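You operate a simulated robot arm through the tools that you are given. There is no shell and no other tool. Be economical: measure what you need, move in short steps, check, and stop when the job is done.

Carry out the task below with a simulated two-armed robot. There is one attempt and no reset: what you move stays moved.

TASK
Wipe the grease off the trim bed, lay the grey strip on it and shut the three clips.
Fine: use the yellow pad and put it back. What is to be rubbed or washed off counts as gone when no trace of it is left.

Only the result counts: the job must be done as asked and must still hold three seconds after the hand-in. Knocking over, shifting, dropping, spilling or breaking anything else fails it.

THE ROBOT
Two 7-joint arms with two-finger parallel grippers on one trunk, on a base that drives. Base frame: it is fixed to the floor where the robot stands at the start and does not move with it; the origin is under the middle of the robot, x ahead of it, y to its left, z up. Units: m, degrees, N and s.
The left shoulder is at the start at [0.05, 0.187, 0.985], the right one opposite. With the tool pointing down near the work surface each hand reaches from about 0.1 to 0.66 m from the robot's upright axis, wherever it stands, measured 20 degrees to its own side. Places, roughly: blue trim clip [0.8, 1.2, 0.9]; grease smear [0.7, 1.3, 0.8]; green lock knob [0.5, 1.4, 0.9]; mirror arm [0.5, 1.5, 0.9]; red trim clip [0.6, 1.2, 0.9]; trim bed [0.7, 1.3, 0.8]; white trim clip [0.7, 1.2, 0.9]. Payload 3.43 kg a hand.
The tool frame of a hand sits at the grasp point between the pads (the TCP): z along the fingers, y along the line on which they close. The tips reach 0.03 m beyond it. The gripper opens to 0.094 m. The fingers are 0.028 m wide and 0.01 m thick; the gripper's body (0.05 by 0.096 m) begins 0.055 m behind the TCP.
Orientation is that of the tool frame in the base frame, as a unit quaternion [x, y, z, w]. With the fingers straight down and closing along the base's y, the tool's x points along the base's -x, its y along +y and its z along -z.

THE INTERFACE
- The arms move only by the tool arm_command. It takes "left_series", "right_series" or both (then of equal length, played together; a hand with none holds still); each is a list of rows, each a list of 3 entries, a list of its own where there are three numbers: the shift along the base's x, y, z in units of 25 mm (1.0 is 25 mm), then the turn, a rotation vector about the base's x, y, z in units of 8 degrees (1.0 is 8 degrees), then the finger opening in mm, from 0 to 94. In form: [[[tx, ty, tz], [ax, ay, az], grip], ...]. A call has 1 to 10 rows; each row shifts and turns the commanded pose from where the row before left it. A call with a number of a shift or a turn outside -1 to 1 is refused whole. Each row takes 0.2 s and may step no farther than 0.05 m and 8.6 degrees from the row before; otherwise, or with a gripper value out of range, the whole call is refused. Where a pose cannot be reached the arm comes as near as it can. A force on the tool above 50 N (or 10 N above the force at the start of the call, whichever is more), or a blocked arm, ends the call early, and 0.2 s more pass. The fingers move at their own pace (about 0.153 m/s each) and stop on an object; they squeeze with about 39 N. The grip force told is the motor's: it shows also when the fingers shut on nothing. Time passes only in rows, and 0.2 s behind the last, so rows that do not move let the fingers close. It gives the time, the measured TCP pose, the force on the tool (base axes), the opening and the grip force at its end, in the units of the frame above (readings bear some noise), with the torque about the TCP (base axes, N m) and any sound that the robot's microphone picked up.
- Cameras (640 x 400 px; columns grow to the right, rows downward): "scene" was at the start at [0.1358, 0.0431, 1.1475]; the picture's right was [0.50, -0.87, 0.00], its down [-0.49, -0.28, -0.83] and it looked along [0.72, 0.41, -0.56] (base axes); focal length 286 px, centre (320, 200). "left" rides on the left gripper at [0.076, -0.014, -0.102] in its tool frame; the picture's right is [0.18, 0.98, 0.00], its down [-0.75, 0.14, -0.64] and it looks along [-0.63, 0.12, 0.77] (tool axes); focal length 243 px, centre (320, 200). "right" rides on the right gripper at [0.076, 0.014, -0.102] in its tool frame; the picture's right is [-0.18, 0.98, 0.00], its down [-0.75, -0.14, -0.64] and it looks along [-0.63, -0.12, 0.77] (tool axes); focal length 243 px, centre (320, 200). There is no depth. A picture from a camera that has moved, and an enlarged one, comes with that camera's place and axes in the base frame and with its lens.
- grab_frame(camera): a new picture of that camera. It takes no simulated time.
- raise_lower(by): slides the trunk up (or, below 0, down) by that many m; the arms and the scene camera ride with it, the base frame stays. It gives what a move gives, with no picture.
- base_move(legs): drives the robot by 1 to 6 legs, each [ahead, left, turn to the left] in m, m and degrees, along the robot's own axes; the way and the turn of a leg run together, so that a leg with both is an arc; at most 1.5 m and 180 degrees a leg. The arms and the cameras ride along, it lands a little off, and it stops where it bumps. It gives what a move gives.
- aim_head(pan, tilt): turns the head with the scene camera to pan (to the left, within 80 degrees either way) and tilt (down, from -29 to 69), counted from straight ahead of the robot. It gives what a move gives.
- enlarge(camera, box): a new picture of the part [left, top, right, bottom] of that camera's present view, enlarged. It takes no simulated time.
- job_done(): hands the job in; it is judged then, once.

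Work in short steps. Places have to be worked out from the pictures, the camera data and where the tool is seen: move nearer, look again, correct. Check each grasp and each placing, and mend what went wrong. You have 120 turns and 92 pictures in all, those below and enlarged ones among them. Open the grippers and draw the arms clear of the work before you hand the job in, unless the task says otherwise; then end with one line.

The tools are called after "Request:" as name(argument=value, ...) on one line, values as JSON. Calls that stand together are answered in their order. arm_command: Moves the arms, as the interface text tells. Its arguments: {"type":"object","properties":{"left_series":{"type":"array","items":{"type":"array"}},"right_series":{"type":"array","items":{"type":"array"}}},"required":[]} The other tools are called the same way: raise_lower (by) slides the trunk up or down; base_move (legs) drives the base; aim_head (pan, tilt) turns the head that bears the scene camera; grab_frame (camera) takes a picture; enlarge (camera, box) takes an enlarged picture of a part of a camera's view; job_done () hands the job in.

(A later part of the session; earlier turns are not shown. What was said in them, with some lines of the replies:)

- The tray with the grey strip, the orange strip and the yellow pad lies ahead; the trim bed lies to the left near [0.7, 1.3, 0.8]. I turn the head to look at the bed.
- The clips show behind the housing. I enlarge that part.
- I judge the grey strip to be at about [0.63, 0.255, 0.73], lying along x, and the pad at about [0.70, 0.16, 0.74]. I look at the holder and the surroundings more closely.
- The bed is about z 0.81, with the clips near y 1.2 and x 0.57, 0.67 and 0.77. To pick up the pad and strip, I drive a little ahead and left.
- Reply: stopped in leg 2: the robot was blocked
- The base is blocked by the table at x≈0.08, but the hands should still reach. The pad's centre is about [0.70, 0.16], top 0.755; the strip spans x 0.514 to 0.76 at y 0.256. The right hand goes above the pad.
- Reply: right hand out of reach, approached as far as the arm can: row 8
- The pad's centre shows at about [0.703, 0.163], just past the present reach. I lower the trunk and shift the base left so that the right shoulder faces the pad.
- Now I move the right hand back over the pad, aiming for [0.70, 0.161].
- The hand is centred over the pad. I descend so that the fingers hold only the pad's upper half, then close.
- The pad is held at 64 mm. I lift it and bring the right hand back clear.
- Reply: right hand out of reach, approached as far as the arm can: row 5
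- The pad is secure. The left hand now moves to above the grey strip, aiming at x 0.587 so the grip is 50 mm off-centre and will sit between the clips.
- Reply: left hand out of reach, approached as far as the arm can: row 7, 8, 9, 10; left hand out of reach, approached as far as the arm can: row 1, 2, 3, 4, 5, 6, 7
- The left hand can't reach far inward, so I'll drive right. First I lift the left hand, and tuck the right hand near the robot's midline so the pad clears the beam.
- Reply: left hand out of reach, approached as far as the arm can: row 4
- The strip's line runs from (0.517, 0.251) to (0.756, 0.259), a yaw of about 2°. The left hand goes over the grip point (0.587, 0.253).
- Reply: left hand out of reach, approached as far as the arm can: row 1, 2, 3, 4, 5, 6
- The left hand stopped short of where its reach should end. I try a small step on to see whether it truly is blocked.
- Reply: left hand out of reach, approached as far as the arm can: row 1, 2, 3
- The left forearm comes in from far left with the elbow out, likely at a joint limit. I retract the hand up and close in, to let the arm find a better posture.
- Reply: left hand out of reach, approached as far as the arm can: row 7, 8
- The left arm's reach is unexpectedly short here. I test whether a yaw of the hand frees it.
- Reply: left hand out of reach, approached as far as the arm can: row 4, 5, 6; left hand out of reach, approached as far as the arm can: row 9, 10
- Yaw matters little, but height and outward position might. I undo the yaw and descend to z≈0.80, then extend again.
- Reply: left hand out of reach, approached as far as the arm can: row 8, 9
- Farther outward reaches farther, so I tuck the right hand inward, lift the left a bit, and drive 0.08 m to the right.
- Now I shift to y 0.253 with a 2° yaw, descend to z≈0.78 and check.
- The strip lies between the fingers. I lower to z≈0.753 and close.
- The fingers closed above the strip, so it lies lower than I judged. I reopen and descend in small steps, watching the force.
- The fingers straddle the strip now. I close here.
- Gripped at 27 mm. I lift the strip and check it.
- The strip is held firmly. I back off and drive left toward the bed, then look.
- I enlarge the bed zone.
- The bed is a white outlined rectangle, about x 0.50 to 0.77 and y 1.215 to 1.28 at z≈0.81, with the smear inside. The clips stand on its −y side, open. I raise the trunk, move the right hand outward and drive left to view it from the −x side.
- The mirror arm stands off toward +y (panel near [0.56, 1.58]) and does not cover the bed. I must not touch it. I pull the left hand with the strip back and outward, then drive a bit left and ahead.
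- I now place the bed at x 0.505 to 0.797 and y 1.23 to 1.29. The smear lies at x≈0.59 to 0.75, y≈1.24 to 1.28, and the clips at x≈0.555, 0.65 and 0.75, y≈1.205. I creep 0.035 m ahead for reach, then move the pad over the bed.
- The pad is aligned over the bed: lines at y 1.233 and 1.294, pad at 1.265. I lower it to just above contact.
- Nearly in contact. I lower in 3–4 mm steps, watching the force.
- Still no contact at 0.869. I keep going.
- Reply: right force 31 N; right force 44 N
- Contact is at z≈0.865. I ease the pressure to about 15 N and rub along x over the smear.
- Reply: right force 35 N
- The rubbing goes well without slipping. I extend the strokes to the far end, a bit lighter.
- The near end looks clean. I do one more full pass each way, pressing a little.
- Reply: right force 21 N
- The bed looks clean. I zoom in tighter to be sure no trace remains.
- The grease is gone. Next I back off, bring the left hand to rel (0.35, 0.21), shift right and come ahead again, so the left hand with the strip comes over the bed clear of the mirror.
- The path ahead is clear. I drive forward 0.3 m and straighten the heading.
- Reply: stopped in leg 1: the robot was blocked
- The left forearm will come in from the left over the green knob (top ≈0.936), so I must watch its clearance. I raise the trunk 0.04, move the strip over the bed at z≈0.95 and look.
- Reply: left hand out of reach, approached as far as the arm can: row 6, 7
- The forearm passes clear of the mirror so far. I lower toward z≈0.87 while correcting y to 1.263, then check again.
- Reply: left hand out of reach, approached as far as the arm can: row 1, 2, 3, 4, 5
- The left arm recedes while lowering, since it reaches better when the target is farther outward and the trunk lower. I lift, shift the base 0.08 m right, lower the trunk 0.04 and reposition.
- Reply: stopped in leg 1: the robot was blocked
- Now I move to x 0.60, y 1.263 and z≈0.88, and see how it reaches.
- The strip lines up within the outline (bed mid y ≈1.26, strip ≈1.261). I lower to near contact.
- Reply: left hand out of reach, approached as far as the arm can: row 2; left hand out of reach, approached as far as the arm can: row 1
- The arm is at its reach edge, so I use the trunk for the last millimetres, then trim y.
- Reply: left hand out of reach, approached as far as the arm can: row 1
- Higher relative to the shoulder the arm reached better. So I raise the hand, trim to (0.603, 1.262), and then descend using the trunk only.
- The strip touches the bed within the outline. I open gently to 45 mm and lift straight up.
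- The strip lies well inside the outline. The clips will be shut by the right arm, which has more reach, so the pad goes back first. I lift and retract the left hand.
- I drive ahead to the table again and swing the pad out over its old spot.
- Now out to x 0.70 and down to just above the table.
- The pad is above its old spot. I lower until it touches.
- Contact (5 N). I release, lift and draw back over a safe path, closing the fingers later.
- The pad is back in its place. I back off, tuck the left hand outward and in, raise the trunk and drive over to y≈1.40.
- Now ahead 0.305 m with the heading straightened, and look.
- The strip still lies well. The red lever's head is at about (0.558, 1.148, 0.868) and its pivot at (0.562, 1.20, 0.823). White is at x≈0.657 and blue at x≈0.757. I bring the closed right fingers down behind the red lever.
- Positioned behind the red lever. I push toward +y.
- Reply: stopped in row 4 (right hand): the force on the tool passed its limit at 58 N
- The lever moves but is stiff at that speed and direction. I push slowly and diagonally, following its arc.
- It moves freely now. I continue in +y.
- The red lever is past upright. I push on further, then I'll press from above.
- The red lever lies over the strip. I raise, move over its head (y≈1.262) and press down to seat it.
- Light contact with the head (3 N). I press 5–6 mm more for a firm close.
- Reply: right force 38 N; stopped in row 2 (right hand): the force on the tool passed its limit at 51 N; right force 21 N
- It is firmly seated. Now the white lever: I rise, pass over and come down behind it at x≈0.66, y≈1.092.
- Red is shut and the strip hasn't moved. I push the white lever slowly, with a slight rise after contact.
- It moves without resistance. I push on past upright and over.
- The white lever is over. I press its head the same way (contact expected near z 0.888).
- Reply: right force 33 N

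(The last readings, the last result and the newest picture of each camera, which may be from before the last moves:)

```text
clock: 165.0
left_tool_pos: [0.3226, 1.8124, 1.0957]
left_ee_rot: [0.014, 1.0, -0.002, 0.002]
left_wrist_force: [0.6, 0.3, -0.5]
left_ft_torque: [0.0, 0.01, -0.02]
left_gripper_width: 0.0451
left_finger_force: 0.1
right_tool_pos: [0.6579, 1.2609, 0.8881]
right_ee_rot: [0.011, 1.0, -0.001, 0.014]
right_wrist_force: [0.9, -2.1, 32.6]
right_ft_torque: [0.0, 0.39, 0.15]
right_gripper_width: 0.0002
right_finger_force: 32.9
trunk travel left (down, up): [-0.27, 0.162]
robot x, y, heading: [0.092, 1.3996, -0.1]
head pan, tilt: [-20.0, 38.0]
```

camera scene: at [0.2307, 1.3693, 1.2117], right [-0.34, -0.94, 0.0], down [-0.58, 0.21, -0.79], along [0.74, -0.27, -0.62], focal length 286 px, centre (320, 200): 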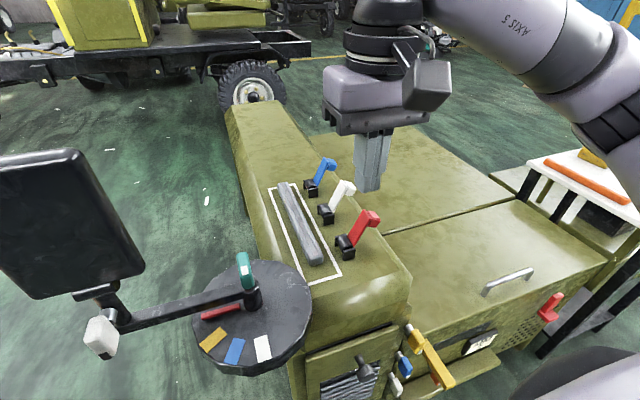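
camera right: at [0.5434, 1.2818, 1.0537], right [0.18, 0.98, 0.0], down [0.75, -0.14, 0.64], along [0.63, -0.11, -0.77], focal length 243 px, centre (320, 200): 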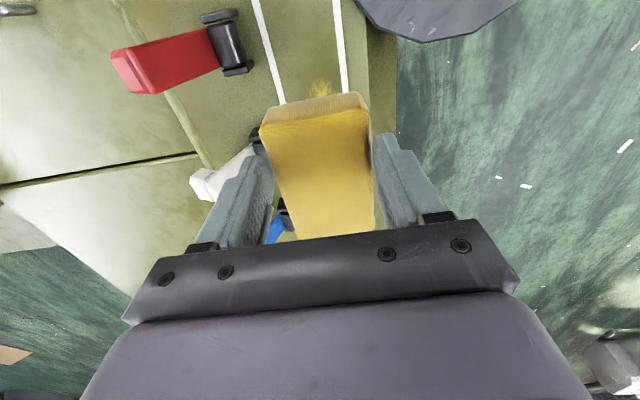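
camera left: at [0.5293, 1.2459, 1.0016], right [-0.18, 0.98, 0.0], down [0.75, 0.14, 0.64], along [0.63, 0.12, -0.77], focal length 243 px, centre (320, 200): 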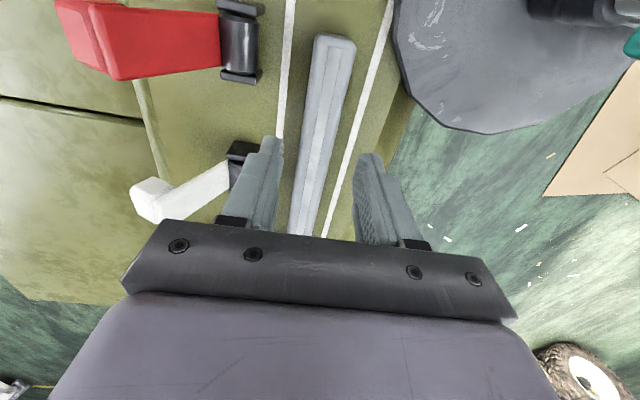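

White is seated. For the blue lever (x≈0.757) I need more reach, so I rise, move back to −y and tilt the fingers forward by about 30°.

Request:
arm_command(right_series=[[[0, 0, 1], [0, 0, 0], 0], [[0, 0, 1], [0, 0, 0], 0], [[0, 0, 1], [0, 0, 0], 0], [[0, -1, 0.2], [0, 0, 0], 0], [[0, -1, 0], [0, -1, 0], 0], [[0.3, -1, 0], [0, -1, 0], 0], [[0.5, -1, 0], [0, -1, 0], 0], [[0.5, -1, 0], [0, -1, 0], 0], [[0.5, -1, 0], [0, 0, 0], 0], [[0.5, -0.85, 0], [0, 0, 0], 0]])

Request:
grab_frame(camera="scene")

```text
clock: 167.2
left_tool_pos: [0.3239, 1.8101, 1.0944]
left_ee_rot: [0.013, 1.0, -0.001, 0.0]
left_wrist_force: [0.4, -0.1, -0.1]
left_ft_torque: [0.0, 0.0, -0.01]
left_gripper_width: 0.045
left_finger_force: 0.0
right_tool_pos: [0.7161, 1.0915, 0.9636]
right_ee_rot: [0.011, 0.959, 0.0, 0.284]
right_wrist_force: [-0.2, 0.2, 0.4]
right_ft_torque: [0.03, 0.03, 0.0]
right_gripper_width: 0.0
right_finger_force: 33.1
trunk travel left (down, up): [-0.27, 0.162]
robot x, y, heading: [0.0901, 1.4012, -0.1]
head pan, tilt: [-20.0, 38.0]
```

```text
28 pictures are left
camera scene: at [0.2305, 1.3681, 1.2116], right [-0.35, -0.94, 0.0], down [-0.58, 0.21, -0.79], along [0.74, -0.27, -0.62], focal length 286 px, centre (320, 200)
```

scene: 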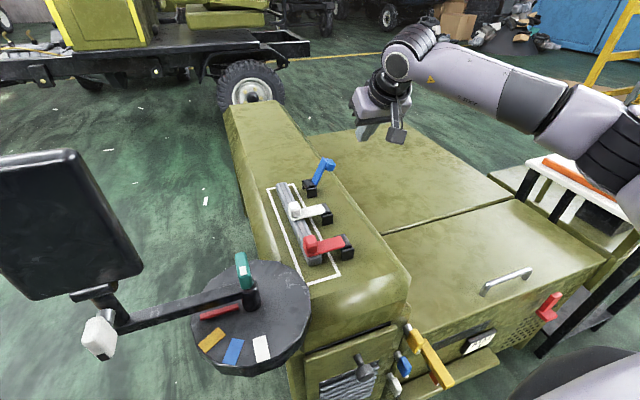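

Tilted 33° and still within reach. I lower the tips to about (0.757, 1.09, 0.86).

Request:
arm_command(right_series=[[[0.4, 0, -1], [0, 0, 0], 0], [[0.3, 0, -1], [0, 0, 0], 0], [[0.3, 0, -1], [0, 0, 0], 0]])

Request:
enlarge(camera="scene", box=[260, 90, 420, 230])

```text
clock: 168.0
left_tool_pos: [0.3255, 1.811, 1.0952]
left_ee_rot: [0.014, 1.0, 0.0, 0.0]
left_wrist_force: [-0.9, 0.3, 0.0]
left_ft_torque: [0.0, 0.0, -0.01]
left_gripper_width: 0.0449
left_finger_force: 0.1
right_tool_pos: [0.7401, 1.0902, 0.888]
right_ee_rot: [0.012, 0.959, 0.0, 0.284]
right_wrist_force: [-0.5, 0.3, -0.5]
right_ft_torque: [-0.03, 0.01, 0.0]
right_gripper_width: 0.0
right_finger_force: 32.8
trunk travel left (down, up): [-0.27, 0.162]
robot x, y, heading: [0.0901, 1.3986, 0.2]
head pan, tilt: [-20.0, 38.0]
```

```text
2.86 times, centred on (340, 160) of scene
camera zoom: at [0.2305, 1.3682, 1.2117], right [-0.35, -0.94, 0.0], down [-0.58, 0.21, -0.79], along [0.74, -0.27, -0.62], focal length 819 px, centre (263, 314)
```

zoom: 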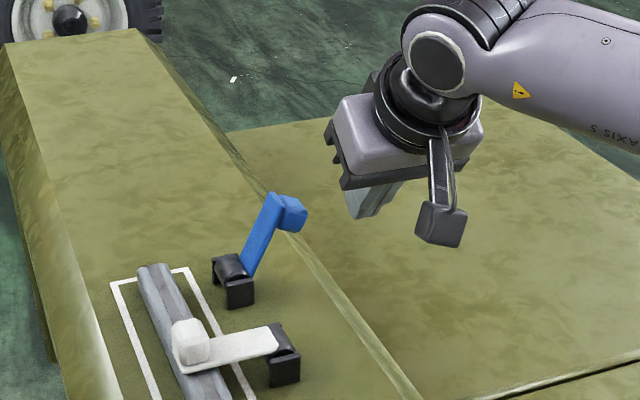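

The tips are behind the blue lever. I push slowly, with the same profile.

Request:
arm_command(right_series=[[[0, 0.5, 0], [0, 0, 0], 0], [[0, 0.4, 0], [0, 0, 0], 0], [[0, 0.2, 0.1], [0, 0, 0], 0], [[0, 0.2, 0.12], [0, 0, 0], 0], [[0, 0.2, 0.12], [0, 0, 0], 0], [[0, 0.2, 0.12], [0, 0, 0], 0], [[0, 0.2, 0.1], [0, 0, 0], 0], [[0, 0.2, 0.1], [0, 0, 0], 0], [[0, 0.2, 0.05], [0, 0, 0], 0], [[0, 0.2, 0], [0, 0, 0], 0]])

Request:
enlarge(camera="scene", box=[260, 90, 420, 230])

```text
clock: 170.2
left_tool_pos: [0.3226, 1.8114, 1.0942]
left_ee_rot: [0.013, 1.0, -0.001, 0.0]
left_wrist_force: [-0.3, -0.5, 0.4]
left_ft_torque: [0.01, 0.02, 0.02]
left_gripper_width: 0.0451
left_finger_force: 0.0
right_tool_pos: [0.7407, 1.1535, 0.9053]
right_ee_rot: [0.012, 0.959, 0.001, 0.283]
right_wrist_force: [0.3, 0.1, 0.8]
right_ft_torque: [-0.01, 0.01, -0.02]
right_gripper_width: 0.0
right_finger_force: 32.7
trunk travel left (down, up): [-0.27, 0.162]
robot x, y, heading: [0.0926, 1.3974, -0.2]
head pan, tilt: [-20.0, 38.0]
```

```text
2.86 times, centred on (340, 160) of scene
camera zoom: at [0.2305, 1.3683, 1.2116], right [-0.34, -0.94, 0.0], down [-0.58, 0.21, -0.79], along [0.74, -0.27, -0.62], focal length 819 px, centre (263, 314)
```

zoom: 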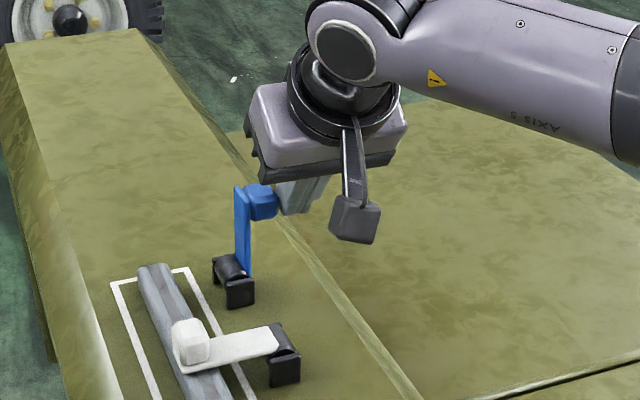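

The blue lever is rising. I push on over.

Request:
arm_command(right_series=[[[0, 0.4, 0], [0, 0, 0], 0], [[0, 0.4, 0], [0, 0, 0], 0], [[0, 0.4, 0], [0, 0, 0], 0], [[0, 0.4, 0], [0, 0, 0], 0], [[0, 0.4, 0], [0, 0, 0], 0], [[0, 0.4, 0], [0, 0, 0], 0], [[0, 0.4, -0.1], [0, 0, 0], 0], [[0, 0.4, -0.2], [0, 0, 0], 0], [[0, 0.3, -0.3], [0, 0, 0], 0]])

Request:
enlarge(camera="scene", box=[260, 90, 420, 230])

```text
clock: 172.2
left_tool_pos: [0.3238, 1.8112, 1.0944]
left_ee_rot: [0.012, 1.0, -0.001, 0.0]
left_wrist_force: [0.3, -1.3, -0.4]
left_ft_torque: [0.03, -0.01, 0.01]
left_gripper_width: 0.0453
left_finger_force: 0.1
right_tool_pos: [0.7401, 1.2395, 0.8912]
right_ee_rot: [0.012, 0.959, -0.001, 0.284]
right_wrist_force: [0.0, 0.3, 0.6]
right_ft_torque: [-0.01, -0.03, 0.01]
right_gripper_width: 0.0
right_finger_force: 32.9
trunk travel left (down, up): [-0.27, 0.162]
robot x, y, heading: [0.0893, 1.4009, -0.4]
head pan, tilt: [-20.0, 38.0]
```

```text
2.86 times, centred on (340, 160) of scene
camera zoom: at [0.2305, 1.3683, 1.2117], right [-0.35, -0.94, 0.0], down [-0.58, 0.21, -0.79], along [0.74, -0.27, -0.62], focal length 819 px, centre (263, 314)
```

zoom: 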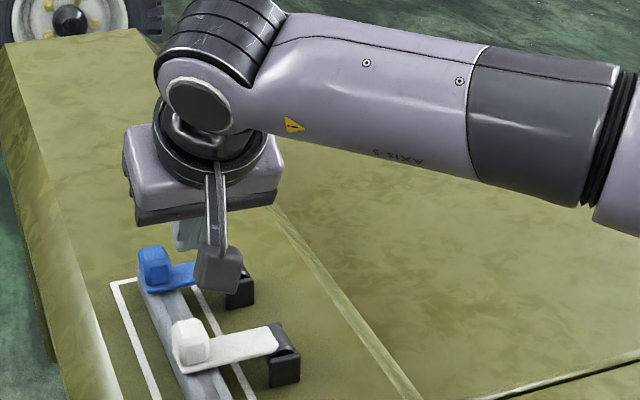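

Blue is over. I press its head down likewise.

Request:
arm_command(right_series=[[[0, 0, 1], [0, 0, 0], 0], [[0, 0.8, 0], [0, 0, 0], 0], [[0, 0, -0.7], [0, 0, 0], 0], [[0, 0, -0.3], [0, 0, 0], 0], [[0, 0, -0.2], [0, 0, 0], 0]])

Request:
arm_command(right_series=[[[0, 0, -0.15], [0, 0, 0], 0], [[0, 0, -0.12], [0, 0, 0], 0]])

Request:
enlarge(camera="scene", box=[260, 90, 420, 230])

```text
clock: 173.4
left_tool_pos: [0.3221, 1.8112, 1.0963]
left_ee_rot: [0.012, 1.0, -0.001, 0.002]
left_wrist_force: [0.3, -0.2, 0.1]
left_ft_torque: [-0.02, 0.0, -0.01]
left_gripper_width: 0.0448
left_finger_force: 0.0
right_tool_pos: [0.7393, 1.2583, 0.8881]
right_ee_rot: [0.013, 0.958, 0.0, 0.287]
right_wrist_force: [-6.9, -3.1, 16.9]
right_ft_torque: [-0.08, 0.12, 0.14]
right_gripper_width: 0.0002
right_finger_force: 32.8
trunk travel left (down, up): [-0.27, 0.162]
robot x, y, heading: [0.0925, 1.3991, -0.3]
head pan, tilt: [-20.0, 38.0]
```

```text
clock: 174.0
left_tool_pos: [0.3191, 1.8108, 1.0975]
left_ee_rot: [0.013, 1.0, -0.001, 0.003]
left_wrist_force: [-0.5, 0.6, 0.6]
left_ft_torque: [0.02, 0.02, -0.04]
left_gripper_width: 0.0448
left_finger_force: 0.1
right_tool_pos: [0.7374, 1.2586, 0.8877]
right_ee_rot: [0.013, 0.956, 0.0, 0.293]
right_wrist_force: [-21.3, -8.6, 42.7]
right_ft_torque: [-0.35, 0.36, 0.34]
right_gripper_width: 0.0004
right_finger_force: 33.2
trunk travel left (down, up): [-0.27, 0.162]
robot x, y, heading: [0.0936, 1.4013, -0.4]
head pan, tilt: [-20.0, 38.0]
```

```text
2.86 times, centred on (340, 160) of scene
camera zoom: at [0.2242, 1.3683, 1.213], right [-0.35, -0.94, 0.0], down [-0.57, 0.21, -0.79], along [0.74, -0.27, -0.61], focal length 819 px, centre (263, 314)
```

zoom: 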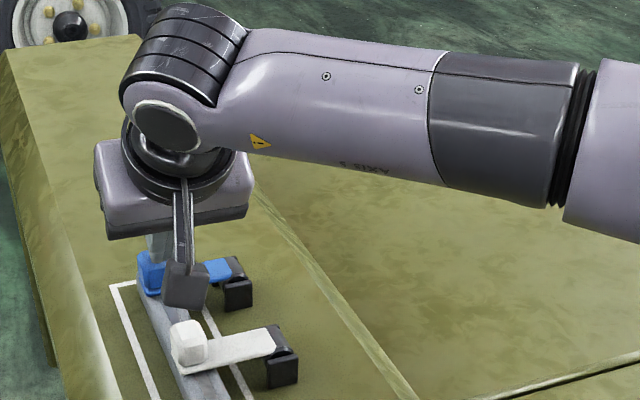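

All three levers are pressed firmly home. I lift off, draw the right arm back with the tilt undone, and check.

Request:
arm_command(right_series=[[[0, 0, 0.6], [0, 0, 0], 0], [[0, 0, 1], [0, 0, 0], 0], [[0, 0, 1], [0, 0, 0], 0], [[-0.5, -0.5, 1], [0, 1, 0], 0], [[-1, -1, 0.6], [0, 1, 0], 0], [[-1, -1, 0], [0, 1, 0], 30], [[-1, -1, 0], [0, 1, 0], 60], [[-1, -0.5, 0], [0, 0, 0], 80], [[-1, 0, 0], [0, 0, 0], 80], [[-1, 0, 0], [0, 0, 0], 80]])

Request:
enlarge(camera="scene", box=[240, 130, 400, 290])

Request:
grab_frame(camera="scene")

```text
clock: 176.2
left_tool_pos: [0.3234, 1.8108, 1.0953]
left_ee_rot: [0.014, 1.0, -0.001, 0.0]
left_wrist_force: [0.0, 0.1, 0.7]
left_ft_torque: [0.02, 0.0, 0.01]
left_gripper_width: 0.0447
left_finger_force: 0.0
right_tool_pos: [0.5752, 1.1565, 0.9833]
right_ee_rot: [0.011, 1.0, -0.004, 0.008]
right_wrist_force: [0.1, 0.1, -0.8]
right_ft_torque: [-0.01, -0.01, 0.0]
right_gripper_width: 0.0801
right_finger_force: 0.0
trunk travel left (down, up): [-0.27, 0.162]
robot x, y, heading: [0.0943, 1.3972, 0.0]
head pan, tilt: [-20.0, 38.0]
```

```text
2.50 times, centred on (320, 210) of scene
camera zoom: at [0.2303, 1.3681, 1.2117], right [-0.35, -0.94, 0.0], down [-0.58, 0.21, -0.79], along [0.74, -0.27, -0.62], focal length 716 px, centre (320, 175)
```

zoom: 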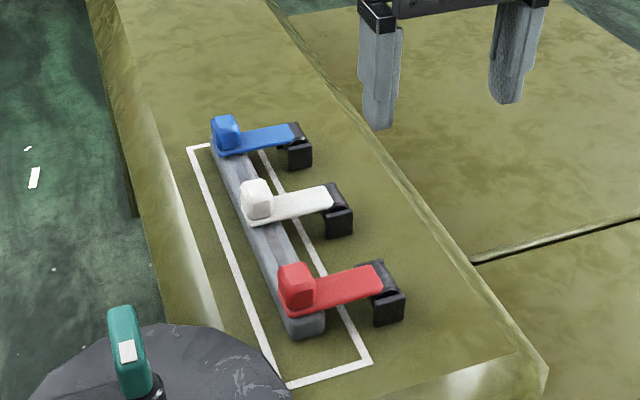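

```text
22 pictures are left
camera scene: at [0.2303, 1.3681, 1.2117], right [-0.35, -0.94, 0.0], down [-0.58, 0.21, -0.79], along [0.74, -0.27, -0.62], focal length 286 px, centre (320, 200)
```

scene: 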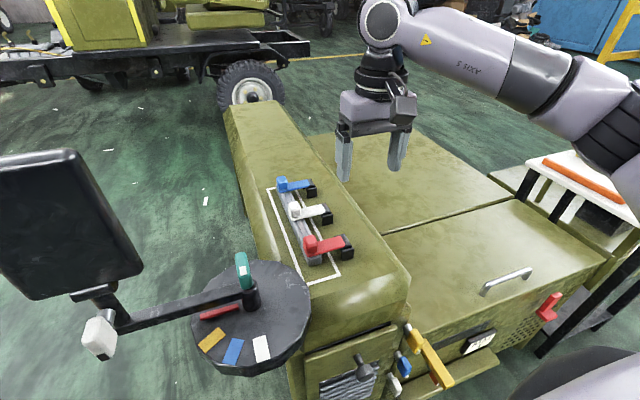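

All three clips are shut over the strip, inside the clean bed. I drive back to draw clear of the work.

Request:
base_move(legs=[[-0.35, 0, 0]])

Request:
grab_frame(camera="scene")

```text
clock: 178.5
left_tool_pos: [-0.0269, 1.8113, 1.0952]
left_ee_rot: [0.017, 1.0, -0.001, 0.0]
left_wrist_force: [0.2, -0.3, 0.7]
left_ft_torque: [0.01, 0.03, -0.01]
left_gripper_width: 0.045
left_finger_force: 0.0
right_tool_pos: [0.2196, 1.1568, 0.9835]
right_ee_rot: [0.015, 1.0, -0.004, 0.009]
right_wrist_force: [-0.2, -0.3, -0.1]
right_ft_torque: [0.0, -0.02, 0.01]
right_gripper_width: 0.0799
right_finger_force: 0.0
trunk travel left (down, up): [-0.27, 0.162]
robot x, y, heading: [-0.2625, 1.4022, -0.5]
head pan, tilt: [-20.0, 38.0]
```

```text
21 pictures are left
camera scene: at [-0.1246, 1.3697, 1.2117], right [-0.35, -0.94, 0.0], down [-0.58, 0.22, -0.79], along [0.74, -0.28, -0.62], focal length 286 px, centre (320, 200)
```

scene: 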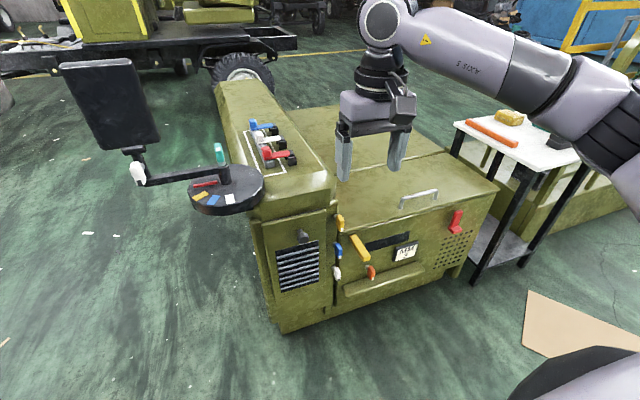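

The bed is clean, the strip lies under the three shut clips, the pad is back on the table, and both hands are open and clear. I hand in.

Request:
job_done()

```text
The job is handed in.
```

I wiped the grease off the trim bed until no trace showed, laid the grey strip inside the bed's outline, shut all three clips over it and put the yellow pad back on the table.
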